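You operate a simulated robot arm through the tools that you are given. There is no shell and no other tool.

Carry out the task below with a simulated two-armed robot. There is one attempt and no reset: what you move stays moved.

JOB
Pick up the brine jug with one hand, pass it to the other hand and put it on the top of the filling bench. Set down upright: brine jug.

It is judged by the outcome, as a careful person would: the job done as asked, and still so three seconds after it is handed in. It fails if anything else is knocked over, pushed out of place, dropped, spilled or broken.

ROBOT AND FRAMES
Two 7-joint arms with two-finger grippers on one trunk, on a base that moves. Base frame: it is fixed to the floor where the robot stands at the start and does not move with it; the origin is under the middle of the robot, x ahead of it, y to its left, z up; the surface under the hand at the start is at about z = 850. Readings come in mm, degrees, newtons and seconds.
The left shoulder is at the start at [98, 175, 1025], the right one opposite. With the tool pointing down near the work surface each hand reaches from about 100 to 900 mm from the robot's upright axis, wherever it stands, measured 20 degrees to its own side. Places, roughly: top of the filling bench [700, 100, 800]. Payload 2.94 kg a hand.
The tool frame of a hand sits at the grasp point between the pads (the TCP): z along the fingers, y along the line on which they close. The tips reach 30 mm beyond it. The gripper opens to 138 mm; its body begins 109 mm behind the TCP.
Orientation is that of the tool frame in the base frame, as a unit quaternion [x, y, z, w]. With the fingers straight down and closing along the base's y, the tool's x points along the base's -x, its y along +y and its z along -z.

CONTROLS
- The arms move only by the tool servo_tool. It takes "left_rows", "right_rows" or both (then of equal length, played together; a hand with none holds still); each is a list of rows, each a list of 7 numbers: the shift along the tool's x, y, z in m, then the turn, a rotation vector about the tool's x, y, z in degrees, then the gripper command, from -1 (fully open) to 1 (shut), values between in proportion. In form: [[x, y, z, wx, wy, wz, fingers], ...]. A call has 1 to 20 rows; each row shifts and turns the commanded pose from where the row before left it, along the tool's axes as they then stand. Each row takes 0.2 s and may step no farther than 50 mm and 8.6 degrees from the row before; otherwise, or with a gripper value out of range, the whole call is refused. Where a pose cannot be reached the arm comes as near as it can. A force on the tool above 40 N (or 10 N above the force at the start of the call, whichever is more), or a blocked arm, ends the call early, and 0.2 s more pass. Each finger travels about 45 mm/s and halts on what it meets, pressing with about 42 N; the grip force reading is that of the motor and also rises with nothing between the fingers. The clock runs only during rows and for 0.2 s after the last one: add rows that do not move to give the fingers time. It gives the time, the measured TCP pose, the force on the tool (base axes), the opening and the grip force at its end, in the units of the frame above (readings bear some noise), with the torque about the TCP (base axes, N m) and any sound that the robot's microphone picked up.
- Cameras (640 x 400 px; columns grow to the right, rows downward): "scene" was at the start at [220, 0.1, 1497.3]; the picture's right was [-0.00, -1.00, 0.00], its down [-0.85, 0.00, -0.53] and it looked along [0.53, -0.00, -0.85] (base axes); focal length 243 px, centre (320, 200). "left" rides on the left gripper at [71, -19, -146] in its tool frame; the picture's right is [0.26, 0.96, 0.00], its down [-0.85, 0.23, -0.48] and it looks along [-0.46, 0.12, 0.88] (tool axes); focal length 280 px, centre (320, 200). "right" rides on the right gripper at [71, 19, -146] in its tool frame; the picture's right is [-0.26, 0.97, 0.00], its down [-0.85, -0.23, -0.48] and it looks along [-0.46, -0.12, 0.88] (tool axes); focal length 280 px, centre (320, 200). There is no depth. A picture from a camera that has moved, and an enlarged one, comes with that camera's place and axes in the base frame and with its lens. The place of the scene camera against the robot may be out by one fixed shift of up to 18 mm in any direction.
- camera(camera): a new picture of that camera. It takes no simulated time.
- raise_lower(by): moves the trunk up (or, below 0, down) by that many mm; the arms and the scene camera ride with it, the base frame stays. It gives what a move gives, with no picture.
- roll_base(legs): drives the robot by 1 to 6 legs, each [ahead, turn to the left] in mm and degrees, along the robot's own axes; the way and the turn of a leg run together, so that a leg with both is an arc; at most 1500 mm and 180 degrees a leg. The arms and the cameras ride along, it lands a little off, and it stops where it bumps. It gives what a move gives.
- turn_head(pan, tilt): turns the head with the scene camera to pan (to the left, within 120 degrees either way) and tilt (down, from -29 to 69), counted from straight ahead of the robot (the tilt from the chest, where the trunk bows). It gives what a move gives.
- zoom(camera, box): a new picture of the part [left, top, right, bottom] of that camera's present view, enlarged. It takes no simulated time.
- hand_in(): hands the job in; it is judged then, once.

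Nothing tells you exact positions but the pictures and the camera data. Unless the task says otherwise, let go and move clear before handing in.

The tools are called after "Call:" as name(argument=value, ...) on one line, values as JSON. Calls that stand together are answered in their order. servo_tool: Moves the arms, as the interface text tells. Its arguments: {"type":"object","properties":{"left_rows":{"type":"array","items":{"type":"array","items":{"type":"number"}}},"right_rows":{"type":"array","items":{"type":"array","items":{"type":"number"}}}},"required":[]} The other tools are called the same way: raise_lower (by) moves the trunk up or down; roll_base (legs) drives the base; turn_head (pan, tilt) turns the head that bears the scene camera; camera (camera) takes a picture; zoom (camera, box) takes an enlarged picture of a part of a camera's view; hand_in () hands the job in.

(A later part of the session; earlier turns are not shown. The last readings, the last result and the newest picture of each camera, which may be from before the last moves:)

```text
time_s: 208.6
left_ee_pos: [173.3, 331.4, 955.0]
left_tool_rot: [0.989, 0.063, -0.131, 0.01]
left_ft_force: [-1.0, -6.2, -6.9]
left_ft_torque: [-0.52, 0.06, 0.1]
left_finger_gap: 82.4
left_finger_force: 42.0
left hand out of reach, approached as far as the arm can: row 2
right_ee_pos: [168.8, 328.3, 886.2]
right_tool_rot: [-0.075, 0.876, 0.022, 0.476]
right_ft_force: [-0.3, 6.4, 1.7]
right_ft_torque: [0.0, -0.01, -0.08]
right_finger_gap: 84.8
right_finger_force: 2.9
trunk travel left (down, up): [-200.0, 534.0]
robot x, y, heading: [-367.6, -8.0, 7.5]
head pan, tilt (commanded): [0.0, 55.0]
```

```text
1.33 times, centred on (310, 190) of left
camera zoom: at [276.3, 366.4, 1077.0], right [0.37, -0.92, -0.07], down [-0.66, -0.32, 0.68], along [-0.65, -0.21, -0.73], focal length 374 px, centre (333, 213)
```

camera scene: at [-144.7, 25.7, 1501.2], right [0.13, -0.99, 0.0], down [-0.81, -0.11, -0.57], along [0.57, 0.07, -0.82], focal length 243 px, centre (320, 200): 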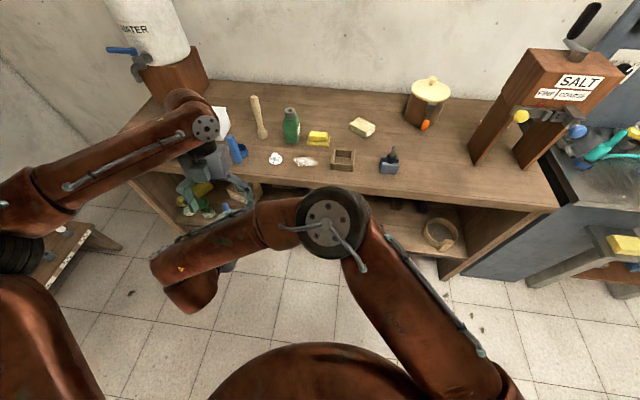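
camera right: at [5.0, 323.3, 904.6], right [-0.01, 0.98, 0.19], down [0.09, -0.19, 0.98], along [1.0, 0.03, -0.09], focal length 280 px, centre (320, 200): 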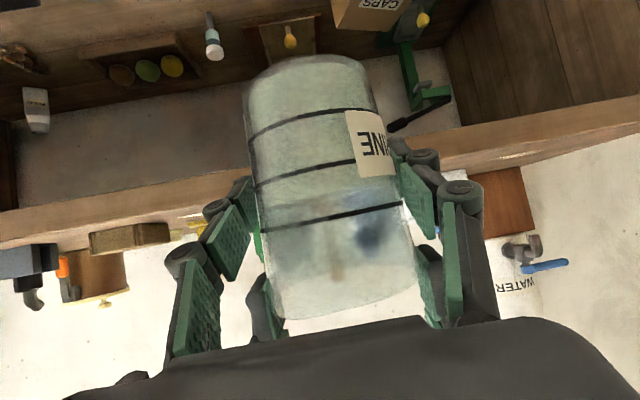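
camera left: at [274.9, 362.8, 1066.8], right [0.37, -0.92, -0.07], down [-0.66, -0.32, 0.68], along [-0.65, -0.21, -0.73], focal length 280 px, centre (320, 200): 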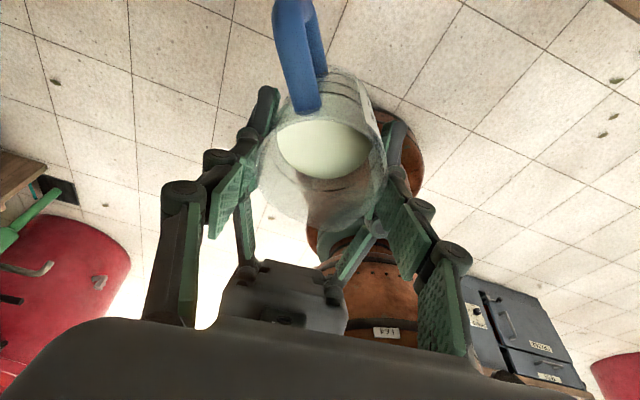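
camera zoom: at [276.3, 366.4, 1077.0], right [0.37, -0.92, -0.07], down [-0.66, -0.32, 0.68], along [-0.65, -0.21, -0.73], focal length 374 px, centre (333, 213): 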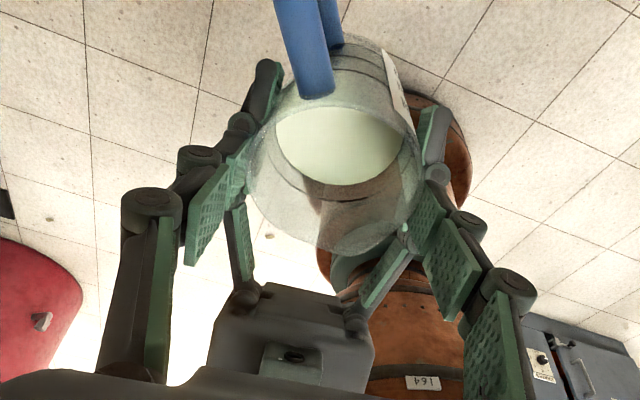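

The jug follows the left hand firmly: the pass is made. I open the right hand fully, then lower it straight down and away from the jug.

Call:
servo_tool(left_rows=[[0, 0, 0, 0, 0, 0, 1], [0, 0, 0, 0, 0, 0, 1], [0, 0, 0, 0, 0, 0, 1], [0, 0, 0, 0, 0, 0, 1], [0, 0, 0, 0, 0, 0, 1], [0, 0, 0, 0, 0, 0, 1]], right_rows=[[0, 0, 0, 0, 0, 0, -0.4], [0, 0, 0, 0, 0, 0, -0.7], [0, 0, 0, 0, 0, 0, -1], [0, 0, 0, 0, 0, 0, -1], [0, 0, 0, 0, 0, 0, -1], [0, 0, 0, 0, 0, 0, -1]])

Call:
camera(camera="right")

Call:
camera(camera="left")

```text
time_s: 210.0
left_ee_pos: [173.2, 332.9, 955.0]
left_tool_rot: [0.989, 0.064, -0.131, 0.009]
left_ft_force: [-0.5, 0.6, -3.8]
left_ft_torque: [-0.04, 0.04, 0.02]
left_finger_gap: 82.4
left_finger_force: 42.7
right_ee_pos: [167.1, 328.3, 884.5]
right_tool_rot: [-0.075, 0.875, 0.022, 0.477]
right_ft_force: [0.4, 0.1, 0.7]
right_ft_torque: [0.03, -0.02, 0.01]
right_finger_gap: 137.8
right_finger_force: 0.1
trunk travel left (down, up): [-200.0, 534.0]
robot x, y, heading: [-367.1, -3.4, 7.6]
head pan, tilt (commanded): [0.0, 55.0]
```

```text
taken
camera right: at [5.0, 323.1, 904.5], right [-0.01, 0.98, 0.19], down [0.09, -0.19, 0.98], along [1.0, 0.03, -0.09], focal length 280 px, centre (320, 200)
```

right: 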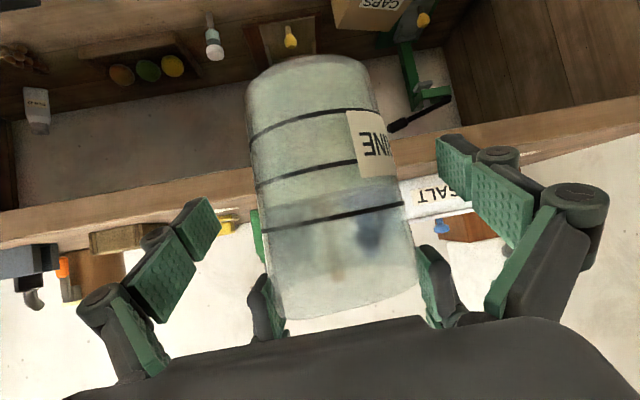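

```text
taken
camera left: at [276.3, 366.7, 1077.1], right [0.37, -0.92, -0.07], down [-0.66, -0.32, 0.68], along [-0.65, -0.21, -0.73], focal length 280 px, centre (320, 200)
```

left: 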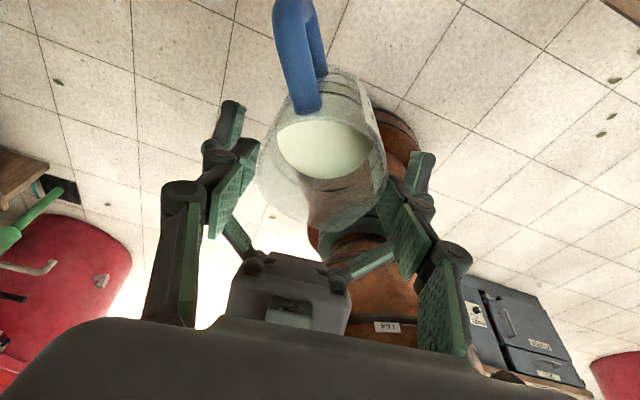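

The left hand alone now holds the jug, with 3.8 N of weight showing on it. I lower the open right hand straight down, clear of the jug.

Call:
servo_tool(left_rows=[[0, 0, 0, 0, 0, 0, 1], [0, 0, 0, 0, 0, 0, 1], [0, 0, 0, 0, 0, 0, 1], [0, 0, 0, 0, 0, 0, 1], [0, 0, 0, 0, 0, 0, 1], [0, 0, 0, 0, 0, 0, 1], [0, 0, 0, 0, 0, 0, 1], [0, 0, 0, 0, 0, 0, 1], [0, 0, 0, 0, 0, 0, 1], [0, 0, 0, 0, 0, 0, 1], [0, 0, 0, 0, 0, 0, 1]], right_rows=[[0.0084, 0.0003, 0.0054, 0, 0, 0, -1], [0.0168, 0.0007, 0.0108, 0, 0, 0, -1], [0.0168, 0.0007, 0.0108, 0, 0, 0, -1], [0.0168, 0.0007, 0.0108, 0, 0, 0, -1], [0.0168, 0.0007, 0.0108, 0, 0, 0, -1], [0.0168, 0.0007, 0.0108, 0, 0, 0, -1], [0.0168, 0.0007, 0.0108, 0, 0, 0, -1], [0.0168, 0.0007, 0.0108, 0, 0, 0, -1], [0.0168, 0.0007, 0.0108, 0, 0, 0, -1], [0.0168, 0.0007, 0.0108, 0, 0, 0, -1], [0, 0, 0, 0, 0, 0, -1]])

Call:
camera(camera="right")

Call:
camera(camera="scene")

```text
time_s: 212.4
left_ee_pos: [173.2, 333.2, 956.0]
left_tool_rot: [0.989, 0.065, -0.13, 0.009]
left_ft_force: [-0.3, 0.1, -3.6]
left_ft_torque: [-0.03, 0.04, -0.02]
left_finger_gap: 82.5
left_finger_force: 41.8
right_ee_pos: [167.8, 330.5, 694.8]
right_tool_rot: [-0.075, 0.875, 0.022, 0.478]
right_ft_force: [0.3, 0.5, -0.9]
right_ft_torque: [0.03, 0.02, -0.02]
right_finger_gap: 138.0
right_finger_force: 0.0
trunk travel left (down, up): [-200.0, 534.0]
robot x, y, heading: [-366.6, -6.5, 7.4]
head pan, tilt (commanded): [0.0, 55.0]
```

```text
taken
camera right: at [4.1, 324.2, 713.4], right [-0.01, 0.98, 0.19], down [0.09, -0.19, 0.98], along [1.0, 0.03, -0.09], focal length 280 px, centre (320, 200)
```

right: 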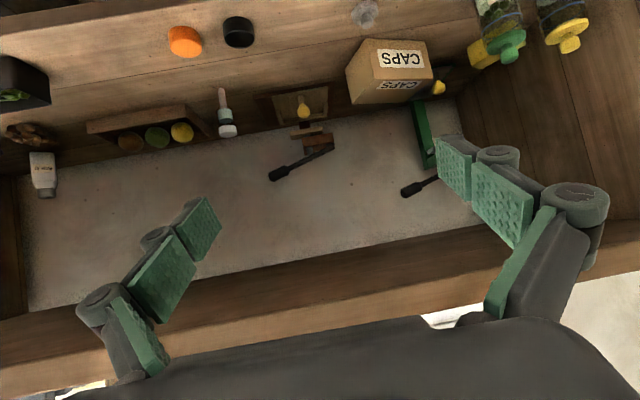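

```text
taken
camera scene: at [-144.8, 25.5, 1501.3], right [0.13, -0.99, 0.0], down [-0.81, -0.11, -0.57], along [0.57, 0.07, -0.82], focal length 243 px, centre (320, 200)
```

scene: 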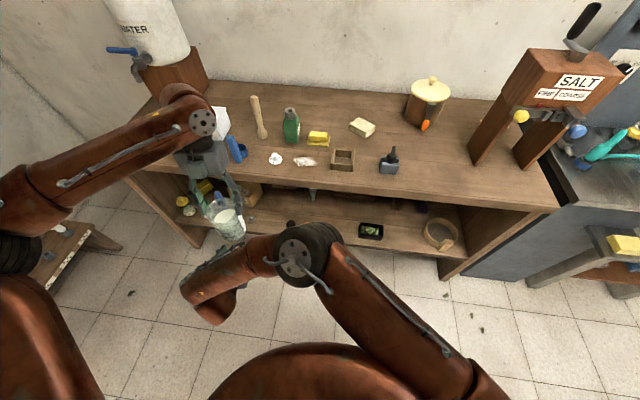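

The right hand is clear. I move it off to the right side, well below the jug.

Call:
servo_tool(left_rows=[[0, 0, 0, 0, 0, 0, 1], [0, 0, 0, 0, 0, 0, 1], [0, 0, 0, 0, 0, 0, 1], [0, 0, 0, 0, 0, 0, 1], [0, 0, 0, 0, 0, 0, 1], [0, 0, 0, 0, 0, 0, 1], [0, 0, 0, 0, 0, 0, 1], [0, 0, 0, 0, 0, 0, 1], [0, 0, 0, 0, 0, 0, 1], [0, 0, 0, 0, 0, 0, 1], [0, 0, 0, 0, 0, 0, 1], [0, 0, 0, 0, 0, 0, 1], [0, 0, 0, 0, 0, 0, 1], [0, 0, 0, 0, 0, 0, 1]], right_rows=[[0.0034, -0.0168, -0.0008, 0, 0, 0, -1], [0.0068, -0.0337, -0.0016, 0, 0, 0, -1], [0.0068, -0.0337, -0.0016, 0, 0, 0, -1], [0.0068, -0.0337, -0.0016, 0, 0, 0, -1], [0.0068, -0.0337, -0.0016, 0, 0, 0, -1], [0.0068, -0.0337, -0.0016, 0, 0, 0, -1], [0.0068, -0.0337, -0.0016, 0, 0, 0, -1], [0.0068, -0.0337, -0.0016, 0, 0, 0, -1], [0.0068, -0.0337, -0.0016, 0, 0, 0, -1], [0.0068, -0.0337, -0.0016, 0, 0, 0, -1], [0.0068, -0.0337, -0.0016, 0, 0, 0, -1], [0.0068, -0.0337, -0.0016, 0, 0, 0, -1], [0, 0, 0, 0, 0, 0, -1], [0, 0, 0, 0, 0, 0, -1]])

Call:
camera(camera="scene")

Call:
camera(camera="left")

```text
time_s: 215.4
left_ee_pos: [172.8, 333.3, 955.4]
left_tool_rot: [0.989, 0.064, -0.13, 0.009]
left_ft_force: [0.8, 0.1, -3.6]
left_ft_torque: [-0.01, 0.04, 0.03]
left_finger_gap: 82.4
left_finger_force: 42.1
right_ee_pos: [171.7, -65.5, 655.6]
right_tool_rot: [-0.074, 0.875, 0.021, 0.477]
right_ft_force: [0.5, -0.7, 0.1]
right_ft_torque: [0.03, -0.01, 0.01]
right_finger_gap: 137.9
right_finger_force: 0.1
trunk travel left (down, up): [-200.0, 534.0]
robot x, y, heading: [-364.6, -3.5, 7.5]
head pan, tilt (commanded): [0.0, 55.0]
```

```text
taken
camera scene: at [-144.8, 24.7, 1501.2], right [0.13, -0.99, 0.0], down [-0.81, -0.11, -0.57], along [0.57, 0.07, -0.82], focal length 243 px, centre (320, 200)
```

scene: 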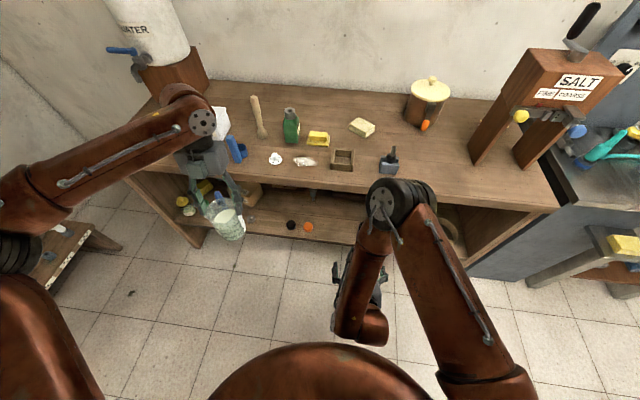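

```text
taken
camera left: at [276.2, 366.0, 1077.4], right [0.37, -0.92, -0.07], down [-0.66, -0.32, 0.68], along [-0.65, -0.21, -0.73], focal length 280 px, centre (320, 200)
```

left: 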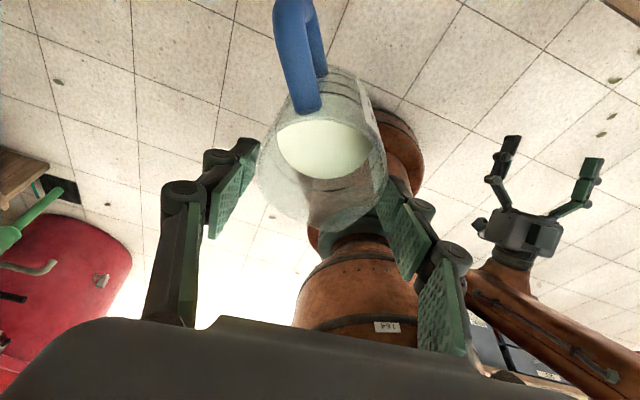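

The left hand holds the jug steadily and the right hand is out of the way. To place it on the bench, I must first raise it above bench height, so I move the left hand a bit outward where it has more freedom, then up.

Call:
servo_tool(left_rows=[[0.0008, -0.0066, -0.0002, 0, 0, 0, 1], [0.0016, -0.0132, -0.0004, 0, 0, 0, 1], [0.0016, -0.0132, -0.0004, 0, 0, 0, 1], [0.0016, -0.0132, -0.0004, 0, 0, 0, 1], [0.0016, -0.0132, -0.0004, 0, 0, 0, 1], [0.0016, -0.0132, -0.0004, 0, 0, 0, 1], [0.0008, -0.0066, -0.0002, 0, 0, 0, 1], [-0.0015, 0, -0.0056, 0, 0, 0, 1], [-0.003, 0, -0.0112, 0, 0, 0, 1], [-0.003, 0, -0.0112, 0, 0, 0, 1], [-0.003, 0, -0.0112, 0, 0, 0, 1], [-0.0015, 0, -0.0056, 0, 0, 0, 1], [0, 0, 0, 0, 0, 0, 1], [0, 0, 0, 0, 0, 0, 1]])

Call:
camera(camera="left")

Call:
camera(camera="scene")

```text
time_s: 218.4
left_ee_pos: [173.1, 413.9, 1001.7]
left_tool_rot: [0.989, 0.061, -0.132, 0.007]
left_ft_force: [0.1, 0.3, -2.4]
left_ft_torque: [-0.05, 0.04, -0.01]
left_finger_gap: 82.4
left_finger_force: 41.9
right_ee_pos: [169.7, -65.0, 655.8]
right_tool_rot: [-0.075, 0.875, 0.022, 0.477]
right_ft_force: [-0.8, -0.1, 0.1]
right_ft_torque: [-0.03, 0.03, 0.04]
right_finger_gap: 138.2
right_finger_force: 0.1
trunk travel left (down, up): [-200.0, 534.0]
robot x, y, heading: [-366.4, -4.2, 7.4]
head pan, tilt (commanded): [0.0, 55.0]
```

```text
taken
camera left: at [276.2, 446.7, 1122.6], right [0.37, -0.93, -0.07], down [-0.66, -0.32, 0.68], along [-0.65, -0.21, -0.73], focal length 280 px, centre (320, 200)
```

left: 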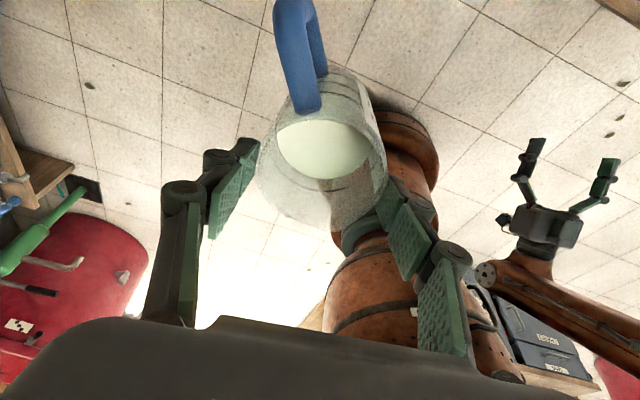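

```text
taken
camera scene: at [-144.8, 25.1, 1501.2], right [0.13, -0.99, 0.0], down [-0.81, -0.11, -0.57], along [0.57, 0.07, -0.82], focal length 243 px, centre (320, 200)
```

scene: 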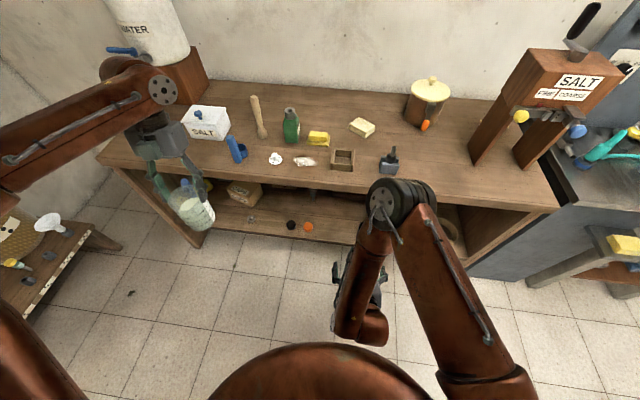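

The outward move freed the arm, and the jug is at z ≈ 1002 for the hand. I raise it 40 mm more for a safe margin over the bench top.

Call:
servo_tool(left_rows=[[-0.0015, 0, -0.0056, 0, 0, 0, 1], [-0.003, 0, -0.0112, 0, 0, 0, 1], [-0.003, 0, -0.0112, 0, 0, 0, 1], [-0.0028, 0, -0.0106, 0, 0, 0, 1], [0, 0, 0, 0, 0, 0, 1], [0, 0, 0, 0, 0, 0, 1]])

Call:
turn_head(pan=30, tilt=45)

Call:
camera(camera="scene")

Call:
turn_head(pan=-50, tilt=40)

Call:
camera(camera="scene")

```text
time_s: 219.8
left_ee_pos: [173.5, 414.1, 1041.5]
left_tool_rot: [0.989, 0.062, -0.132, 0.008]
left_ft_force: [0.5, -0.6, -3.2]
left_ft_torque: [-0.05, 0.06, 0.0]
left_finger_gap: 82.1
left_finger_force: 41.8
right_ee_pos: [171.7, -66.0, 655.1]
right_tool_rot: [-0.075, 0.875, 0.023, 0.477]
right_ft_force: [0.0, 0.5, -0.6]
right_ft_torque: [-0.02, 0.01, 0.04]
right_finger_gap: 138.1
right_finger_force: 0.1
trunk travel left (down, up): [-200.0, 534.0]
robot x, y, heading: [-367.2, -3.0, 7.5]
head pan, tilt (commanded): [0.0, 55.0]
```

```text
time_s: 220.8
left_ee_pos: [173.9, 413.2, 1041.5]
left_tool_rot: [0.989, 0.062, -0.131, 0.008]
left_ft_force: [-0.8, -0.5, -3.2]
left_ft_torque: [-0.05, 0.05, -0.01]
left_finger_gap: 82.5
left_finger_force: 42.5
right_ee_pos: [171.0, -65.1, 656.5]
right_tool_rot: [-0.075, 0.876, 0.022, 0.477]
right_ft_force: [0.0, -0.1, 0.2]
right_ft_torque: [-0.01, 0.04, 0.0]
right_finger_gap: 137.9
right_finger_force: 0.0
trunk travel left (down, up): [-200.0, 534.0]
robot x, y, heading: [-365.7, -3.7, 7.2]
head pan, tilt (commanded): [30.0, 45.0]
```

```text
taken
camera scene: at [-151.6, 65.2, 1514.6], right [0.61, -0.79, 0.0], down [-0.56, -0.43, -0.71], along [0.56, 0.43, -0.71], focal length 243 px, centre (320, 200)
```

scene: 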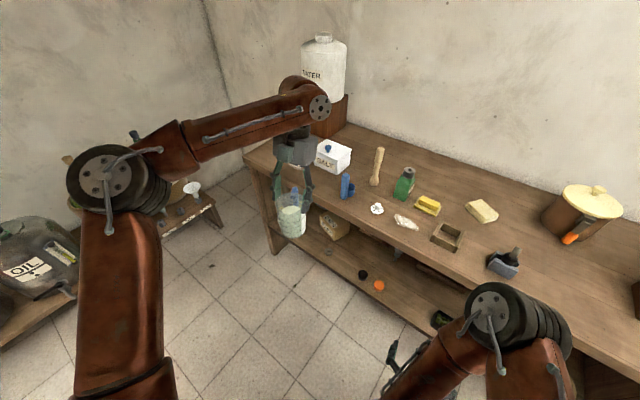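

```text
time_s: 222.3
left_ee_pos: [171.9, 412.8, 1041.1]
left_tool_rot: [0.989, 0.061, -0.131, 0.008]
left_ft_force: [-0.9, -0.4, -3.1]
left_ft_torque: [-0.06, 0.08, 0.04]
left_finger_gap: 82.5
left_finger_force: 41.7
right_ee_pos: [171.2, -64.4, 656.3]
right_tool_rot: [-0.075, 0.875, 0.023, 0.477]
right_ft_force: [0.3, 0.0, 0.6]
right_ft_torque: [0.01, 0.0, -0.01]
right_finger_gap: 138.1
right_finger_force: 0.0
trunk travel left (down, up): [-200.0, 534.0]
robot x, y, heading: [-363.0, -2.1, 7.7]
head pan, tilt (commanded): [-50.0, 40.0]
```

```text
taken
camera scene: at [-153.6, -41.6, 1521.9], right [-0.68, -0.74, 0.0], down [-0.47, 0.43, -0.77], along [0.56, -0.52, -0.64], focal length 243 px, centre (320, 200)
```

scene: 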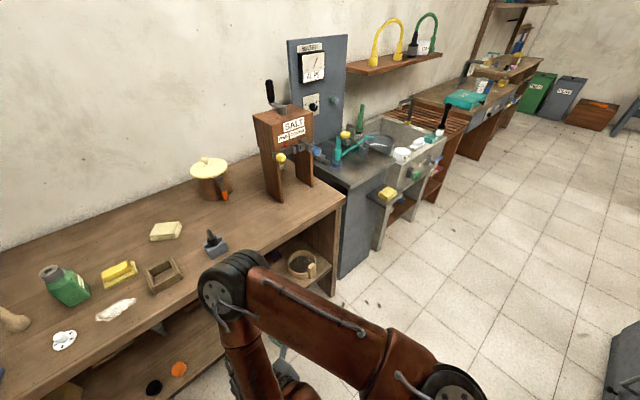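

The jug is held well above bench height. I tuck the right arm by turning its hand inward, so its elbow goes back out to the side before the base moves.

Call:
servo_tool(right_rows=[[0, 0, 0, -5.87, -0.23, -3.8, -1], [0, 0, 0, -5.87, -0.23, -3.8, -1], [0, 0, 0, -5.87, -0.23, -3.8, -1], [0, 0, 0, -5.87, -0.23, -3.8, -1], [0, 0, 0, -5.87, -0.23, -3.8, -1], [0, 0, 0, -5.87, -0.23, -3.8, -1], [0, 0, 0, -5.87, -0.23, -3.8, -1], [0, 0, 0, 0, 0, 0, -1], [0, 0, 0, 0, 0, 0, -1]], left_rows=[[0, 0, 0, 0, 0, 0, 1], [0, 0, 0, 0, 0, 0, 1], [0, 0, 0, 0, 0, 0, 1], [0, 0, 0, 0, 0, 0, 1], [0, 0, 0, 0, 0, 0, 1], [0, 0, 0, 0, 0, 0, 1], [0, 0, 0, 0, 0, 0, 1], [0, 0, 0, 0, 0, 0, 1], [0, 0, 0, 0, 0, 0, 1]])

Call:
turn_head(pan=0, tilt=50)

Call:
camera(camera="scene")

```text
time_s: 224.3
left_ee_pos: [173.0, 413.1, 1040.7]
left_tool_rot: [0.989, 0.062, -0.131, 0.008]
left_ft_force: [0.0, -0.7, -3.6]
left_ft_torque: [-0.01, 0.06, 0.01]
left_finger_gap: 82.3
left_finger_force: 41.9
right_ee_pos: [87.2, 29.4, 682.2]
right_tool_rot: [-0.327, 0.812, 0.155, 0.457]
right_ft_force: [0.2, 0.7, 0.0]
right_ft_torque: [0.0, 0.0, 0.05]
right_finger_gap: 138.1
right_finger_force: 0.1
right hand out of reach, approached as far as the arm can: row 2, 3, 4, 5, 6, 7
trunk travel left (down, up): [-200.0, 534.0]
robot x, y, heading: [-366.9, -6.7, 7.5]
head pan, tilt (commanded): [-50.0, 40.0]
```

```text
time_s: 225.5
left_ee_pos: [172.4, 412.8, 1041.9]
left_tool_rot: [0.989, 0.063, -0.13, 0.009]
left_ft_force: [0.7, 0.3, -3.3]
left_ft_torque: [-0.04, 0.06, 0.0]
left_finger_gap: 82.6
left_finger_force: 42.1
right_ee_pos: [87.9, 30.5, 681.7]
right_tool_rot: [-0.327, 0.813, 0.155, 0.457]
right_ft_force: [0.4, -0.3, 0.1]
right_ft_torque: [-0.02, -0.01, 0.05]
right_finger_gap: 138.3
right_finger_force: 0.0
trunk travel left (down, up): [-200.0, 534.0]
robot x, y, heading: [-369.8, -4.4, 7.4]
head pan, tilt (commanded): [0.0, 50.0]
```

```text
taken
camera scene: at [-139.9, 25.9, 1507.7], right [0.13, -0.99, 0.0], down [-0.76, -0.1, -0.64], along [0.64, 0.08, -0.77], focal length 243 px, centre (320, 200)
```

scene: 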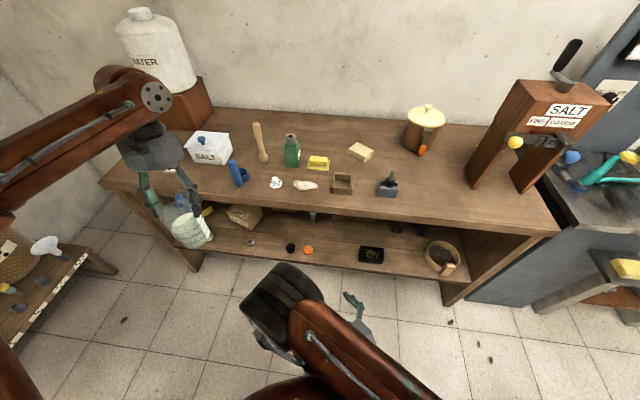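

The right arm is folded compactly. To place the jug at a free spot near (475, -300) on the bench, I will turn right in small steps, drive along the bench, turn to heading about -30°, and then move in. First the turn, with the jug held at z ≈ 907 to 1027.

Call:
roll_base(legs=[[0, -16], [0, -16], [0, -16]])

Call:
camera(camera="left")

Call:
camera(camera="scene")

```text
time_s: 228.7
left_ee_pos: [303.8, -131.0, 1041.7]
left_tool_rot: [0.928, -0.347, -0.123, -0.047]
left_ft_force: [-0.4, -0.6, -3.4]
left_ft_torque: [0.05, 0.0, -0.04]
left_finger_gap: 82.4
left_finger_force: 42.1
right_ee_pos: [-38.2, -321.9, 681.8]
right_tool_rot: [0.034, 0.875, -0.045, 0.481]
right_ft_force: [-0.6, -0.5, 0.6]
right_ft_torque: [-0.03, -0.03, -0.01]
right_finger_gap: 138.1
right_finger_force: 0.1
trunk travel left (down, up): [-200.0, 534.0]
robot x, y, heading: [-365.8, -4.3, -41.0]
head pan, tilt (commanded): [0.0, 50.0]
```

```text
taken
camera left: at [396.7, -185.8, 1163.2], right [-0.44, -0.89, -0.07], down [-0.68, 0.28, 0.68], along [-0.59, 0.35, -0.73], focal length 280 px, centre (320, 200)
```

left: 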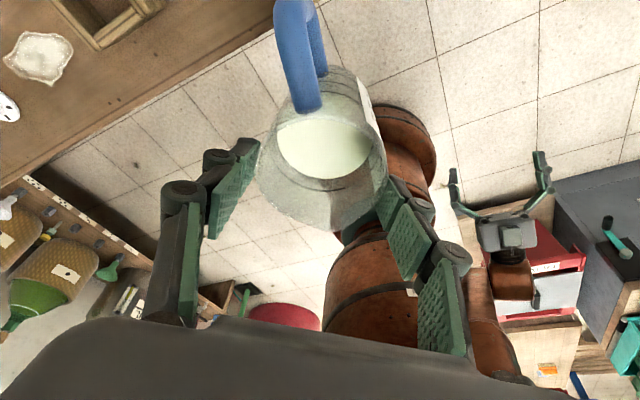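

```text
taken
camera scene: at [-193.3, -154.3, 1507.6], right [-0.65, -0.76, 0.0], down [-0.58, 0.5, -0.64], along [0.49, -0.42, -0.77], focal length 243 px, centre (320, 200)
```

scene: 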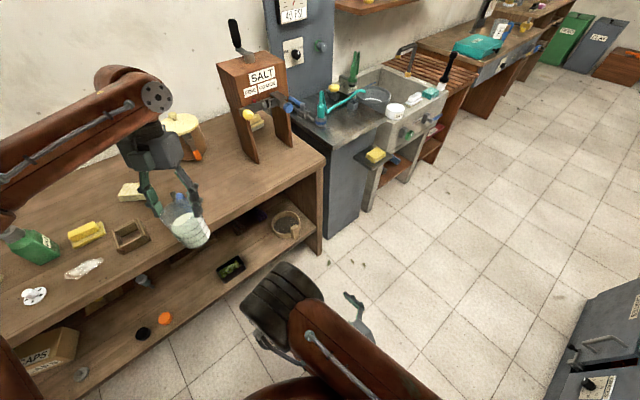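

The jug stays steady. From here the target spot lies almost straight along the present heading, so I drive forward gently in 40 mm legs and keep checking.

Call:
roll_base(legs=[[0, -1], [40, 0], [40, 0]])

Call:
servo_tool(left_rows=[[0, 0, 0, 0, 0, 0, 1], [0, 0, 0, 0, 0, 0, 1]])

Call:
camera(camera="left")

Call:
camera(camera="scene")

```text
time_s: 230.4
left_ee_pos: [366.1, -198.9, 1040.5]
left_tool_rot: [0.924, -0.358, -0.124, -0.048]
left_ft_force: [0.0, 0.2, -3.7]
left_ft_torque: [0.0, 0.06, 0.01]
left_finger_gap: 82.3
left_finger_force: 42.2
right_ee_pos: [16.6, -382.6, 681.3]
right_tool_rot: [0.042, 0.875, -0.051, 0.479]
right_ft_force: [-0.3, 0.1, -0.4]
right_ft_torque: [-0.04, 0.01, 0.01]
right_finger_gap: 137.9
right_finger_force: 0.2
trunk travel left (down, up): [-200.0, 534.0]
robot x, y, heading: [-305.7, -55.0, -41.8]
head pan, tilt (commanded): [0.0, 50.0]
```

```text
time_s: 231.0
left_ee_pos: [354.9, -190.2, 1045.7]
left_tool_rot: [0.925, -0.357, -0.118, -0.046]
left_ft_force: [0.1, -0.8, -4.5]
left_ft_torque: [0.07, 0.13, 0.02]
left_finger_gap: 82.2
left_finger_force: 42.3
right_ee_pos: [7.1, -374.5, 684.2]
right_tool_rot: [0.04, 0.874, -0.052, 0.481]
right_ft_force: [0.8, 0.2, 1.0]
right_ft_torque: [0.02, 0.05, 0.04]
right_finger_gap: 137.8
right_finger_force: 0.1
trunk travel left (down, up): [-200.0, 534.0]
robot x, y, heading: [-309.8, -60.1, -42.2]
head pan, tilt (commanded): [0.0, 50.0]
```

```text
taken
camera left: at [445.4, -245.9, 1168.4], right [-0.46, -0.88, -0.07], down [-0.67, 0.3, 0.67], along [-0.58, 0.36, -0.74], focal length 280 px, centre (320, 200)
```

left: 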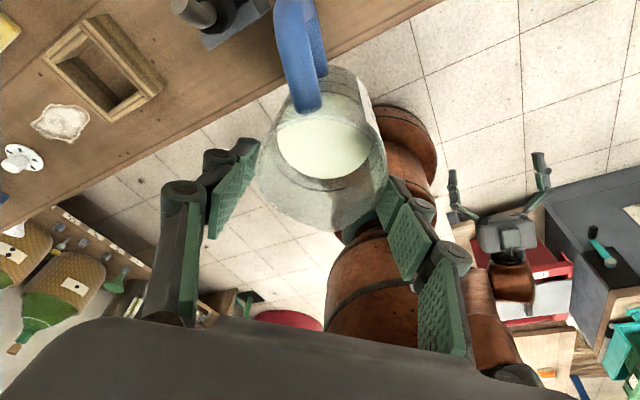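

```text
taken
camera scene: at [-126.7, -217.1, 1506.6], right [-0.67, -0.74, 0.0], down [-0.57, 0.52, -0.64], along [0.47, -0.43, -0.77], focal length 243 px, centre (320, 200)
```

scene: 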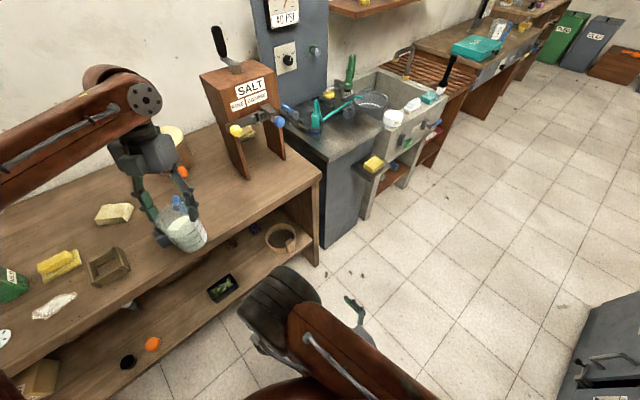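

The jug is passing over the bench edge with good clearance. I let it settle and continue in two more legs.

Call:
servo_tool(left_rows=[[0, 0, 0, 0, 0, 0, 1], [0, 0, 0, 0, 0, 0, 1], [0, 0, 0, 0, 0, 0, 1]])

Call:
roll_base(legs=[[40, 0]])

Call:
roll_base(legs=[[40, 0]])

Call:
servo_tool(left_rows=[[0, 0, 0, 0, 0, 0, 1], [0, 0, 0, 0, 0, 0, 1], [0, 0, 0, 0, 0, 0, 1]])

Call:
camera(camera="left")

Call:
camera(camera="scene")

```text
time_s: 231.8
left_ee_pos: [349.6, -185.3, 1049.6]
left_tool_rot: [0.925, -0.359, -0.114, -0.045]
left_ft_force: [0.9, -0.4, -2.6]
left_ft_torque: [0.05, 0.06, -0.03]
left_finger_gap: 82.5
left_finger_force: 41.9
right_ee_pos: [6.6, -373.6, 687.3]
right_tool_rot: [0.038, 0.871, -0.054, 0.486]
right_ft_force: [0.5, 0.4, 0.0]
right_ft_torque: [0.01, 0.01, -0.01]
right_finger_gap: 137.9
right_finger_force: 0.0
trunk travel left (down, up): [-200.0, 534.0]
robot x, y, heading: [-306.6, -54.8, -42.0]
head pan, tilt (commanded): [0.0, 50.0]
```

```text
time_s: 232.7
left_ee_pos: [377.4, -210.0, 1050.8]
left_tool_rot: [0.926, -0.359, -0.112, -0.043]
left_ft_force: [0.1, -0.6, -3.6]
left_ft_torque: [0.05, 0.13, 0.01]
left_finger_gap: 82.5
left_finger_force: 42.2
right_ee_pos: [43.1, -411.8, 696.7]
right_tool_rot: [0.039, 0.864, -0.069, 0.496]
right_ft_force: [0.3, 0.3, -0.5]
right_ft_torque: [0.03, -0.02, 0.05]
right_finger_gap: 138.2
right_finger_force: 0.1
trunk travel left (down, up): [-200.0, 534.0]
robot x, y, heading: [-275.9, -89.7, -41.8]
head pan, tilt (commanded): [0.0, 50.0]
```

```text
time_s: 234.0
left_ee_pos: [326.3, -139.8, 1129.0]
left_tool_rot: [0.947, -0.32, -0.019, 0.032]
left_ft_force: [2.2, -1.6, -5.8]
left_ft_torque: [0.16, 0.33, -0.01]
left_finger_gap: 75.7
left_finger_force: 41.9
right_ee_pos: [45.4, -541.7, 793.4]
right_tool_rot: [0.008, 0.782, -0.296, 0.548]
right_ft_force: [0.5, 0.0, -0.4]
right_ft_torque: [0.02, 0.04, -0.02]
right_finger_gap: 137.8
right_finger_force: 0.1
trunk travel left (down, up): [-200.0, 534.0]
robot x, y, heading: [-242.5, -112.9, -42.0]
head pan, tilt (commanded): [0.0, 50.0]
stopped in leg 1: the robot was blocked; the commanded pose is now the measured one
```

```text
time_s: 234.4
left_ee_pos: [266.8, -93.5, 1142.8]
left_tool_rot: [0.944, -0.327, 0.01, 0.036]
left_ft_force: [1.6, -0.1, -0.6]
left_ft_torque: [0.07, 0.24, 0.01]
left_finger_gap: 71.8
left_finger_force: 42.6
right_ee_pos: [5.8, -509.0, 817.0]
right_tool_rot: [-0.002, 0.758, -0.329, 0.564]
right_ft_force: [-3.7, 14.8, -0.2]
right_ft_torque: [-0.57, -0.07, -1.64]
right_finger_gap: 138.2
right_finger_force: 0.1
trunk travel left (down, up): [-200.0, 534.0]
robot x, y, heading: [-240.1, -112.5, -42.0]
head pan, tilt (commanded): [0.0, 50.0]
stopped in row 1 (left hand): the arm was blocked; the commanded pose is now the measured one
```

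```text
taken
camera left: at [336.0, -111.0, 1289.5], right [-0.39, -0.92, 0.07], down [-0.81, 0.38, 0.46], along [-0.44, 0.12, -0.89], focal length 280 px, centre (320, 200)
```

left: 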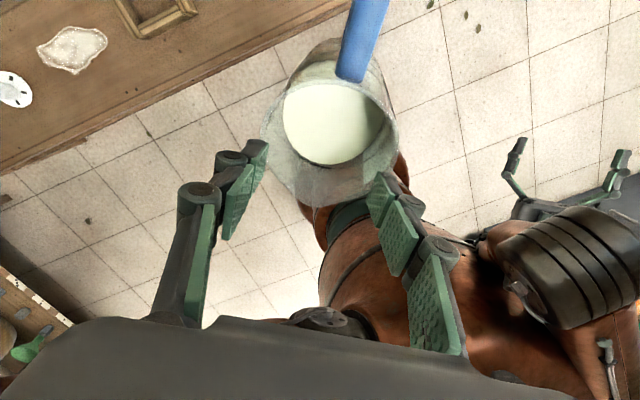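

```text
taken
camera scene: at [-94.4, -247.3, 1514.0], right [-0.67, -0.74, 0.0], down [-0.56, 0.5, -0.66], along [0.49, -0.44, -0.76], focal length 243 px, centre (320, 200)
```

scene: 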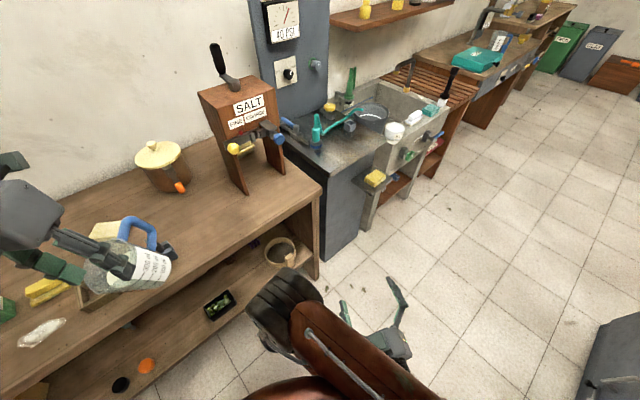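

A disturbance has occurred: the robot rocked, the left hand swung and the jug tilted in its grip. I hold still immediately and look.

Call:
servo_tool(left_rows=[[0, 0, 0, 0, 0, 0, 1]])

Call:
camera(camera="scene")

Call:
camera(camera="left")

```text
time_s: 234.8
left_ee_pos: [310.3, -132.3, 1125.7]
left_tool_rot: [0.945, -0.325, -0.016, 0.022]
left_ft_force: [-1.2, 0.0, -2.9]
left_ft_torque: [0.14, 0.04, -0.01]
left_finger_gap: 72.0
left_finger_force: 41.8
right_ee_pos: [33.1, -546.6, 799.8]
right_tool_rot: [0.004, 0.774, -0.325, 0.543]
right_ft_force: [-3.1, -1.2, -1.3]
right_ft_torque: [-0.23, 0.06, 0.43]
right_finger_gap: 138.1
right_finger_force: 0.0
trunk travel left (down, up): [-200.0, 534.0]
robot x, y, heading: [-247.1, -113.5, -42.1]
head pan, tilt (commanded): [0.0, 50.0]
```

```text
taken
camera scene: at [-30.2, -306.8, 1503.5], right [-0.67, -0.74, 0.0], down [-0.59, 0.53, -0.61], along [0.45, -0.41, -0.79], focal length 243 px, centre (320, 200)
```

scene: 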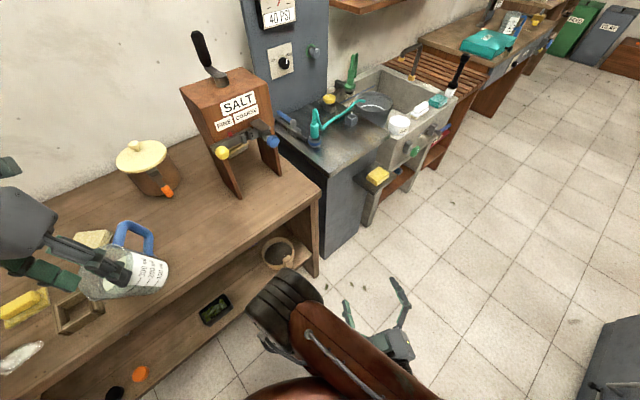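

```text
taken
camera left: at [383.4, -156.0, 1267.6], right [-0.38, -0.92, 0.05], down [-0.79, 0.35, 0.5], along [-0.48, 0.16, -0.86], focal length 280 px, centre (320, 200)
```

left: 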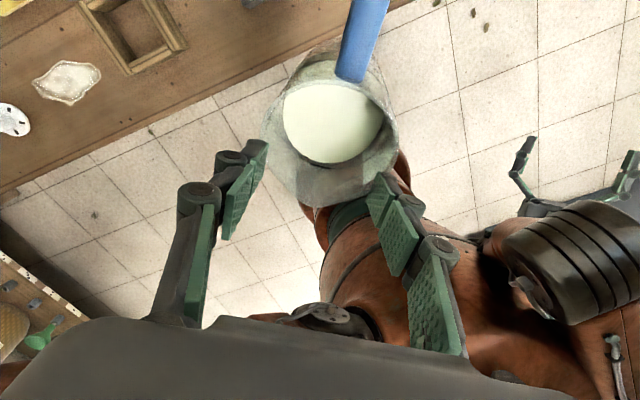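

Call:
servo_tool(left_rows=[[0, 0, 0, 0, 0, 0, 1]])

Call:
zoom(camera="scene", box=[0, 150, 240, 340])

Call:
zoom(camera="left", box=[200, 0, 460, 260])

```text
time_s: 235.4
left_ee_pos: [278.4, -102.8, 1133.7]
left_tool_rot: [0.945, -0.325, 0.001, 0.031]
left_ft_force: [3.1, -1.6, -4.5]
left_ft_torque: [0.33, 0.46, -0.05]
left_finger_gap: 71.8
left_finger_force: 41.7
right_ee_pos: [8.2, -525.7, 807.3]
right_tool_rot: [0.021, 0.764, -0.326, 0.557]
right_ft_force: [0.3, 0.1, -1.6]
right_ft_torque: [-0.1, -0.09, -0.05]
right_finger_gap: 138.1
right_finger_force: 0.1
trunk travel left (down, up): [-200.0, 534.0]
robot x, y, heading: [-248.7, -112.4, -41.9]
head pan, tilt (commanded): [0.0, 50.0]
stopped in row 1 (left hand): the arm was blocked; the commanded pose is now the measured one
```

```text
2.11 times, centred on (120, 245) of scene
camera zoom: at [-70.8, -267.6, 1506.9], right [-0.67, -0.74, 0.0], down [-0.57, 0.51, -0.64], along [0.48, -0.43, -0.77], focal length 511 px, centre (741, 105)
```

zoom: 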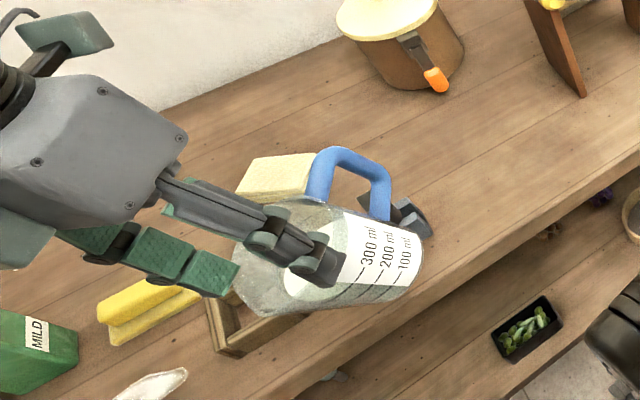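

```text
1.54 times, centred on (330, 130) of left
camera zoom: at [349.1, -121.4, 1279.1], right [-0.39, -0.92, 0.06], down [-0.8, 0.37, 0.47], along [-0.46, 0.13, -0.88], focal length 431 px, centre (305, 308)
```

zoom: 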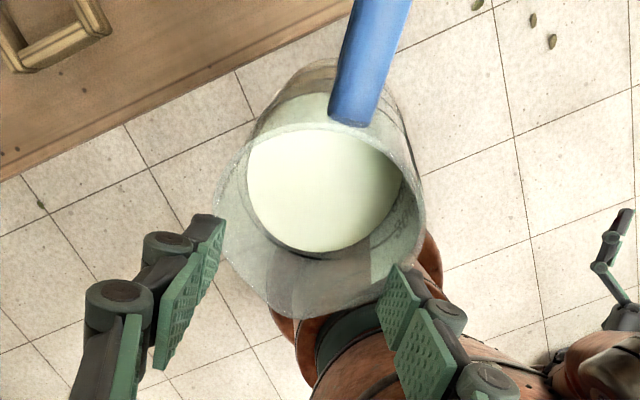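

Call:
servo_tool(left_rows=[[0, 0, 0, 0, 0, 0, 1], [0, 0, 0, 0, 0, 0, 1]])

Call:
servo_tool(left_rows=[[0, 0, 0, 0, 0, 0, 1], [0, 0, 0, 0, 0, 0, 1], [0, 0, 0, 0, 0, 0, 1]])

Call:
camera(camera="scene")

Call:
camera(camera="left")

Call:
camera(camera="right")

```text
time_s: 236.0
left_ee_pos: [280.7, -104.5, 1133.6]
left_tool_rot: [0.945, -0.326, 0.0, 0.031]
left_ft_force: [-0.4, 0.3, -3.8]
left_ft_torque: [0.17, 0.2, 0.04]
left_finger_gap: 71.9
left_finger_force: 41.7
right_ee_pos: [9.8, -523.8, 805.7]
right_tool_rot: [0.018, 0.765, -0.322, 0.558]
right_ft_force: [-0.3, -1.0, -0.8]
right_ft_torque: [-0.03, 0.02, 0.0]
right_finger_gap: 137.8
right_finger_force: 0.0
trunk travel left (down, up): [-200.0, 534.0]
robot x, y, heading: [-241.9, -110.8, -41.9]
head pan, tilt (commanded): [0.0, 50.0]
```

```text
time_s: 236.8
left_ee_pos: [278.2, -104.3, 1134.2]
left_tool_rot: [0.945, -0.325, 0.001, 0.031]
left_ft_force: [0.0, 0.8, -4.0]
left_ft_torque: [0.17, 0.17, -0.01]
left_finger_gap: 71.8
left_finger_force: 42.8
right_ee_pos: [8.7, -522.3, 806.2]
right_tool_rot: [0.018, 0.764, -0.322, 0.558]
right_ft_force: [0.4, 0.5, 0.4]
right_ft_torque: [0.02, 0.01, 0.0]
right_finger_gap: 138.1
right_finger_force: 0.1
trunk travel left (down, up): [-200.0, 534.0]
robot x, y, heading: [-245.6, -111.2, -41.8]
head pan, tilt (commanded): [0.0, 50.0]
```

```text
taken
camera scene: at [-74.5, -264.9, 1507.7], right [-0.67, -0.74, 0.0], down [-0.57, 0.51, -0.64], along [0.48, -0.43, -0.77], focal length 243 px, centre (320, 200)
```

scene: 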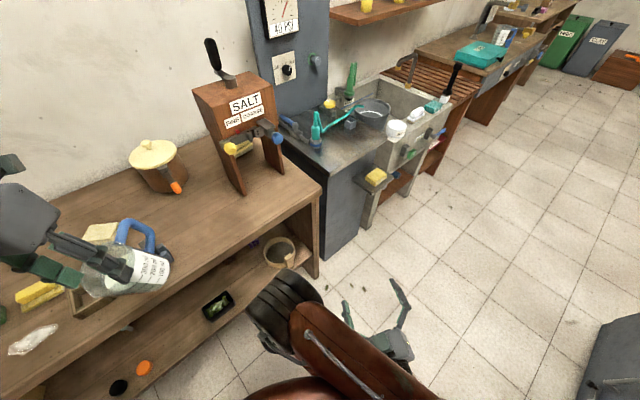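

```text
taken
camera left: at [349.1, -122.6, 1279.8], right [-0.39, -0.92, 0.06], down [-0.8, 0.37, 0.47], along [-0.45, 0.13, -0.88], focal length 280 px, centre (320, 200)
```

left: 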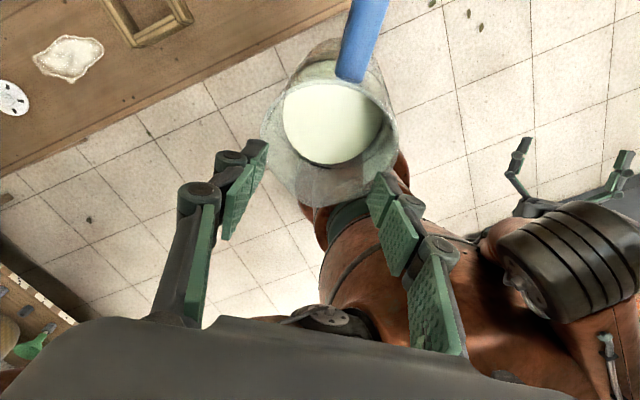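

```text
taken
camera right: at [-134.9, -456.9, 761.0], right [0.47, 0.85, -0.23], down [-0.17, 0.34, 0.92], along [0.86, -0.4, 0.31], focal length 280 px, centre (320, 200)
```

right: 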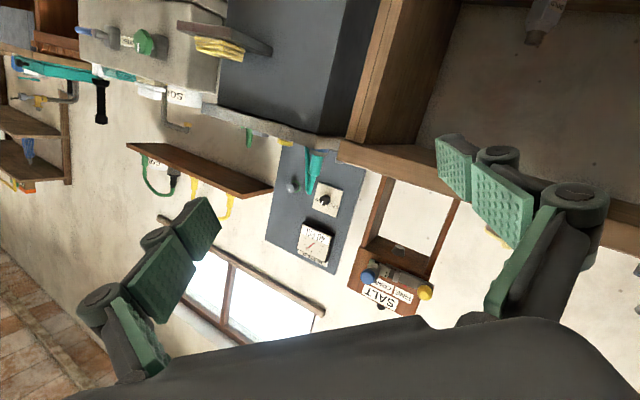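

The robot has settled. The jug is still in the left hand, but it slid about 24 mm forward in the grip and leans roughly 13°. I gently tilt the left hand back so that the jug is upright again, without moving the base.

Call:
servo_tool(left_rows=[[0, 0, 0, 0, -2, 0, 1], [0, 0, 0, 0, -3, 0, 1], [0, 0, 0, 0, -3, 0, 1], [0, 0, 0, 0, -3, 0, 1], [0, 0, 0, 0, -2, 0, 1], [0, 0, 0, 0, 0, 0, 1], [0, 0, 0, 0, 0, 0, 1]])

Call:
camera(camera="left")

Call:
zoom(camera="scene", box=[0, 150, 240, 340])

```text
time_s: 238.4
left_ee_pos: [278.1, -103.9, 1133.7]
left_tool_rot: [0.939, -0.328, -0.105, -0.005]
left_ft_force: [-0.3, 0.1, -3.8]
left_ft_torque: [0.14, 0.11, 0.0]
left_finger_gap: 71.9
left_finger_force: 42.2
right_ee_pos: [8.0, -523.2, 807.3]
right_tool_rot: [0.017, 0.765, -0.322, 0.558]
right_ft_force: [0.8, -0.8, 1.0]
right_ft_torque: [0.02, -0.01, 0.02]
right_finger_gap: 138.2
right_finger_force: 0.1
trunk travel left (down, up): [-200.0, 534.0]
robot x, y, heading: [-244.5, -114.7, -41.9]
head pan, tilt (commanded): [0.0, 50.0]
```

```text
taken
camera left: at [372.5, -143.4, 1260.6], right [-0.39, -0.92, 0.0], down [-0.7, 0.3, 0.65], along [-0.6, 0.25, -0.76], focal length 280 px, centre (320, 200)
```

left: 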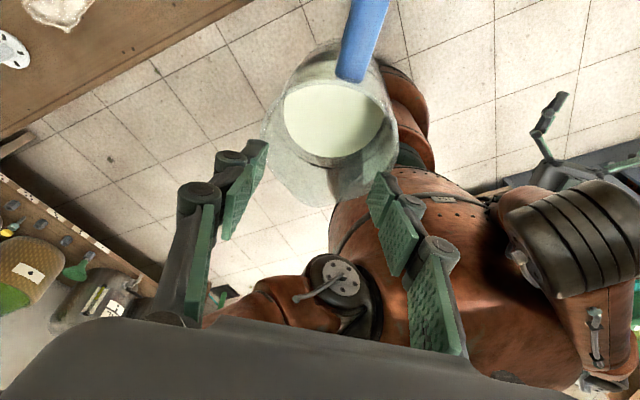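

```text
2.11 times, centred on (120, 245) of scene
camera zoom: at [-74.7, -265.0, 1507.8], right [-0.67, -0.74, 0.0], down [-0.57, 0.51, -0.64], along [0.48, -0.43, -0.77], focal length 511 px, centre (741, 105)
```

zoom: 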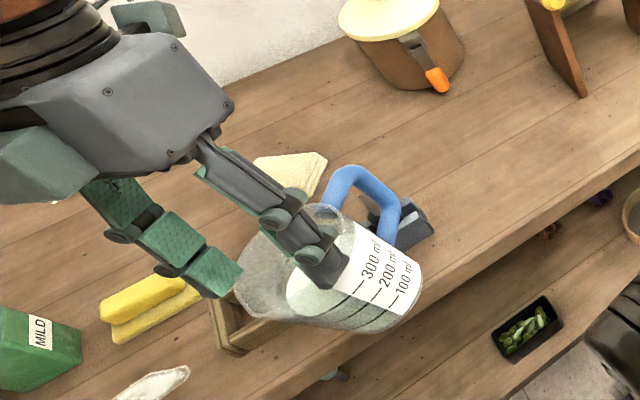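

The jug is close to upright again. I now extend the left arm slowly forward over the bench toward the free spot near (450, -275), at a steady height, with no base motion.

Call:
servo_tool(left_rows=[[0.0029, 0.0004, -0.0006, 0, 0, 0, 1], [0.0057, 0.0008, -0.0011, 0, 0, 0, 1], [0.0086, 0.0011, -0.0017, 0, 0, 0, 1], [0.0086, 0.0011, -0.0017, 0, 0, 0, 1], [0.0086, 0.0011, -0.0017, 0, 0, 0, 1], [0.0086, 0.0011, -0.0017, 0, 0, 0, 1], [0.0086, 0.0011, -0.0017, 0, 0, 0, 1], [0.0057, 0.0008, -0.0011, 0, 0, 0, 1], [0.0029, 0.0004, -0.0006, 0, 0, 0, 1], [0, 0, 0, 0, 0, 0, 1]])

Call:
camera(camera="left")

Call:
camera(camera="scene")

```text
time_s: 240.6
left_ee_pos: [321.5, -147.3, 1134.4]
left_tool_rot: [0.939, -0.328, -0.105, -0.004]
left_ft_force: [0.0, 0.1, -3.6]
left_ft_torque: [0.14, 0.09, 0.0]
left_finger_gap: 71.9
left_finger_force: 41.7
right_ee_pos: [8.7, -522.5, 806.6]
right_tool_rot: [0.018, 0.764, -0.322, 0.559]
right_ft_force: [-0.5, 0.3, -1.3]
right_ft_torque: [0.01, 0.02, 0.0]
right_finger_gap: 138.0
right_finger_force: 0.1
trunk travel left (down, up): [-200.0, 534.0]
robot x, y, heading: [-240.7, -112.1, -42.1]
head pan, tilt (commanded): [0.0, 50.0]
```

```text
taken
camera left: at [416.3, -186.1, 1261.1], right [-0.39, -0.92, 0.0], down [-0.7, 0.3, 0.65], along [-0.6, 0.25, -0.76], focal length 280 px, centre (320, 200)
```

left: 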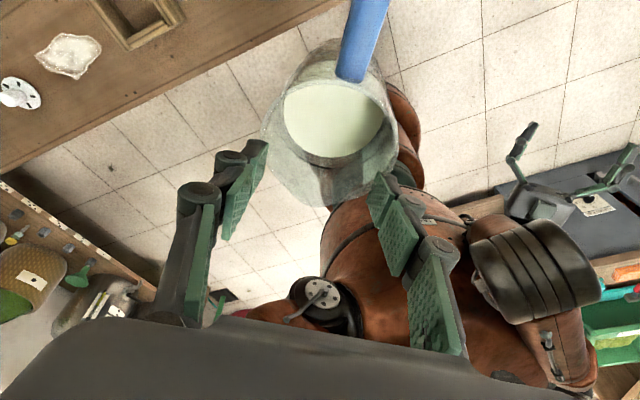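

```text
taken
camera scene: at [-74.7, -265.0, 1507.8], right [-0.67, -0.74, 0.0], down [-0.57, 0.51, -0.64], along [0.48, -0.43, -0.77], focal length 243 px, centre (320, 200)
```

scene: 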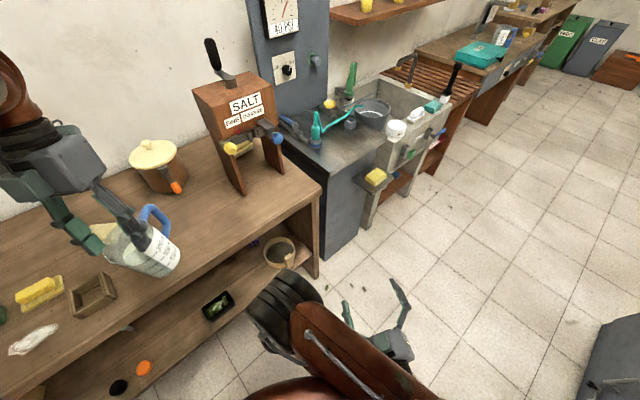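

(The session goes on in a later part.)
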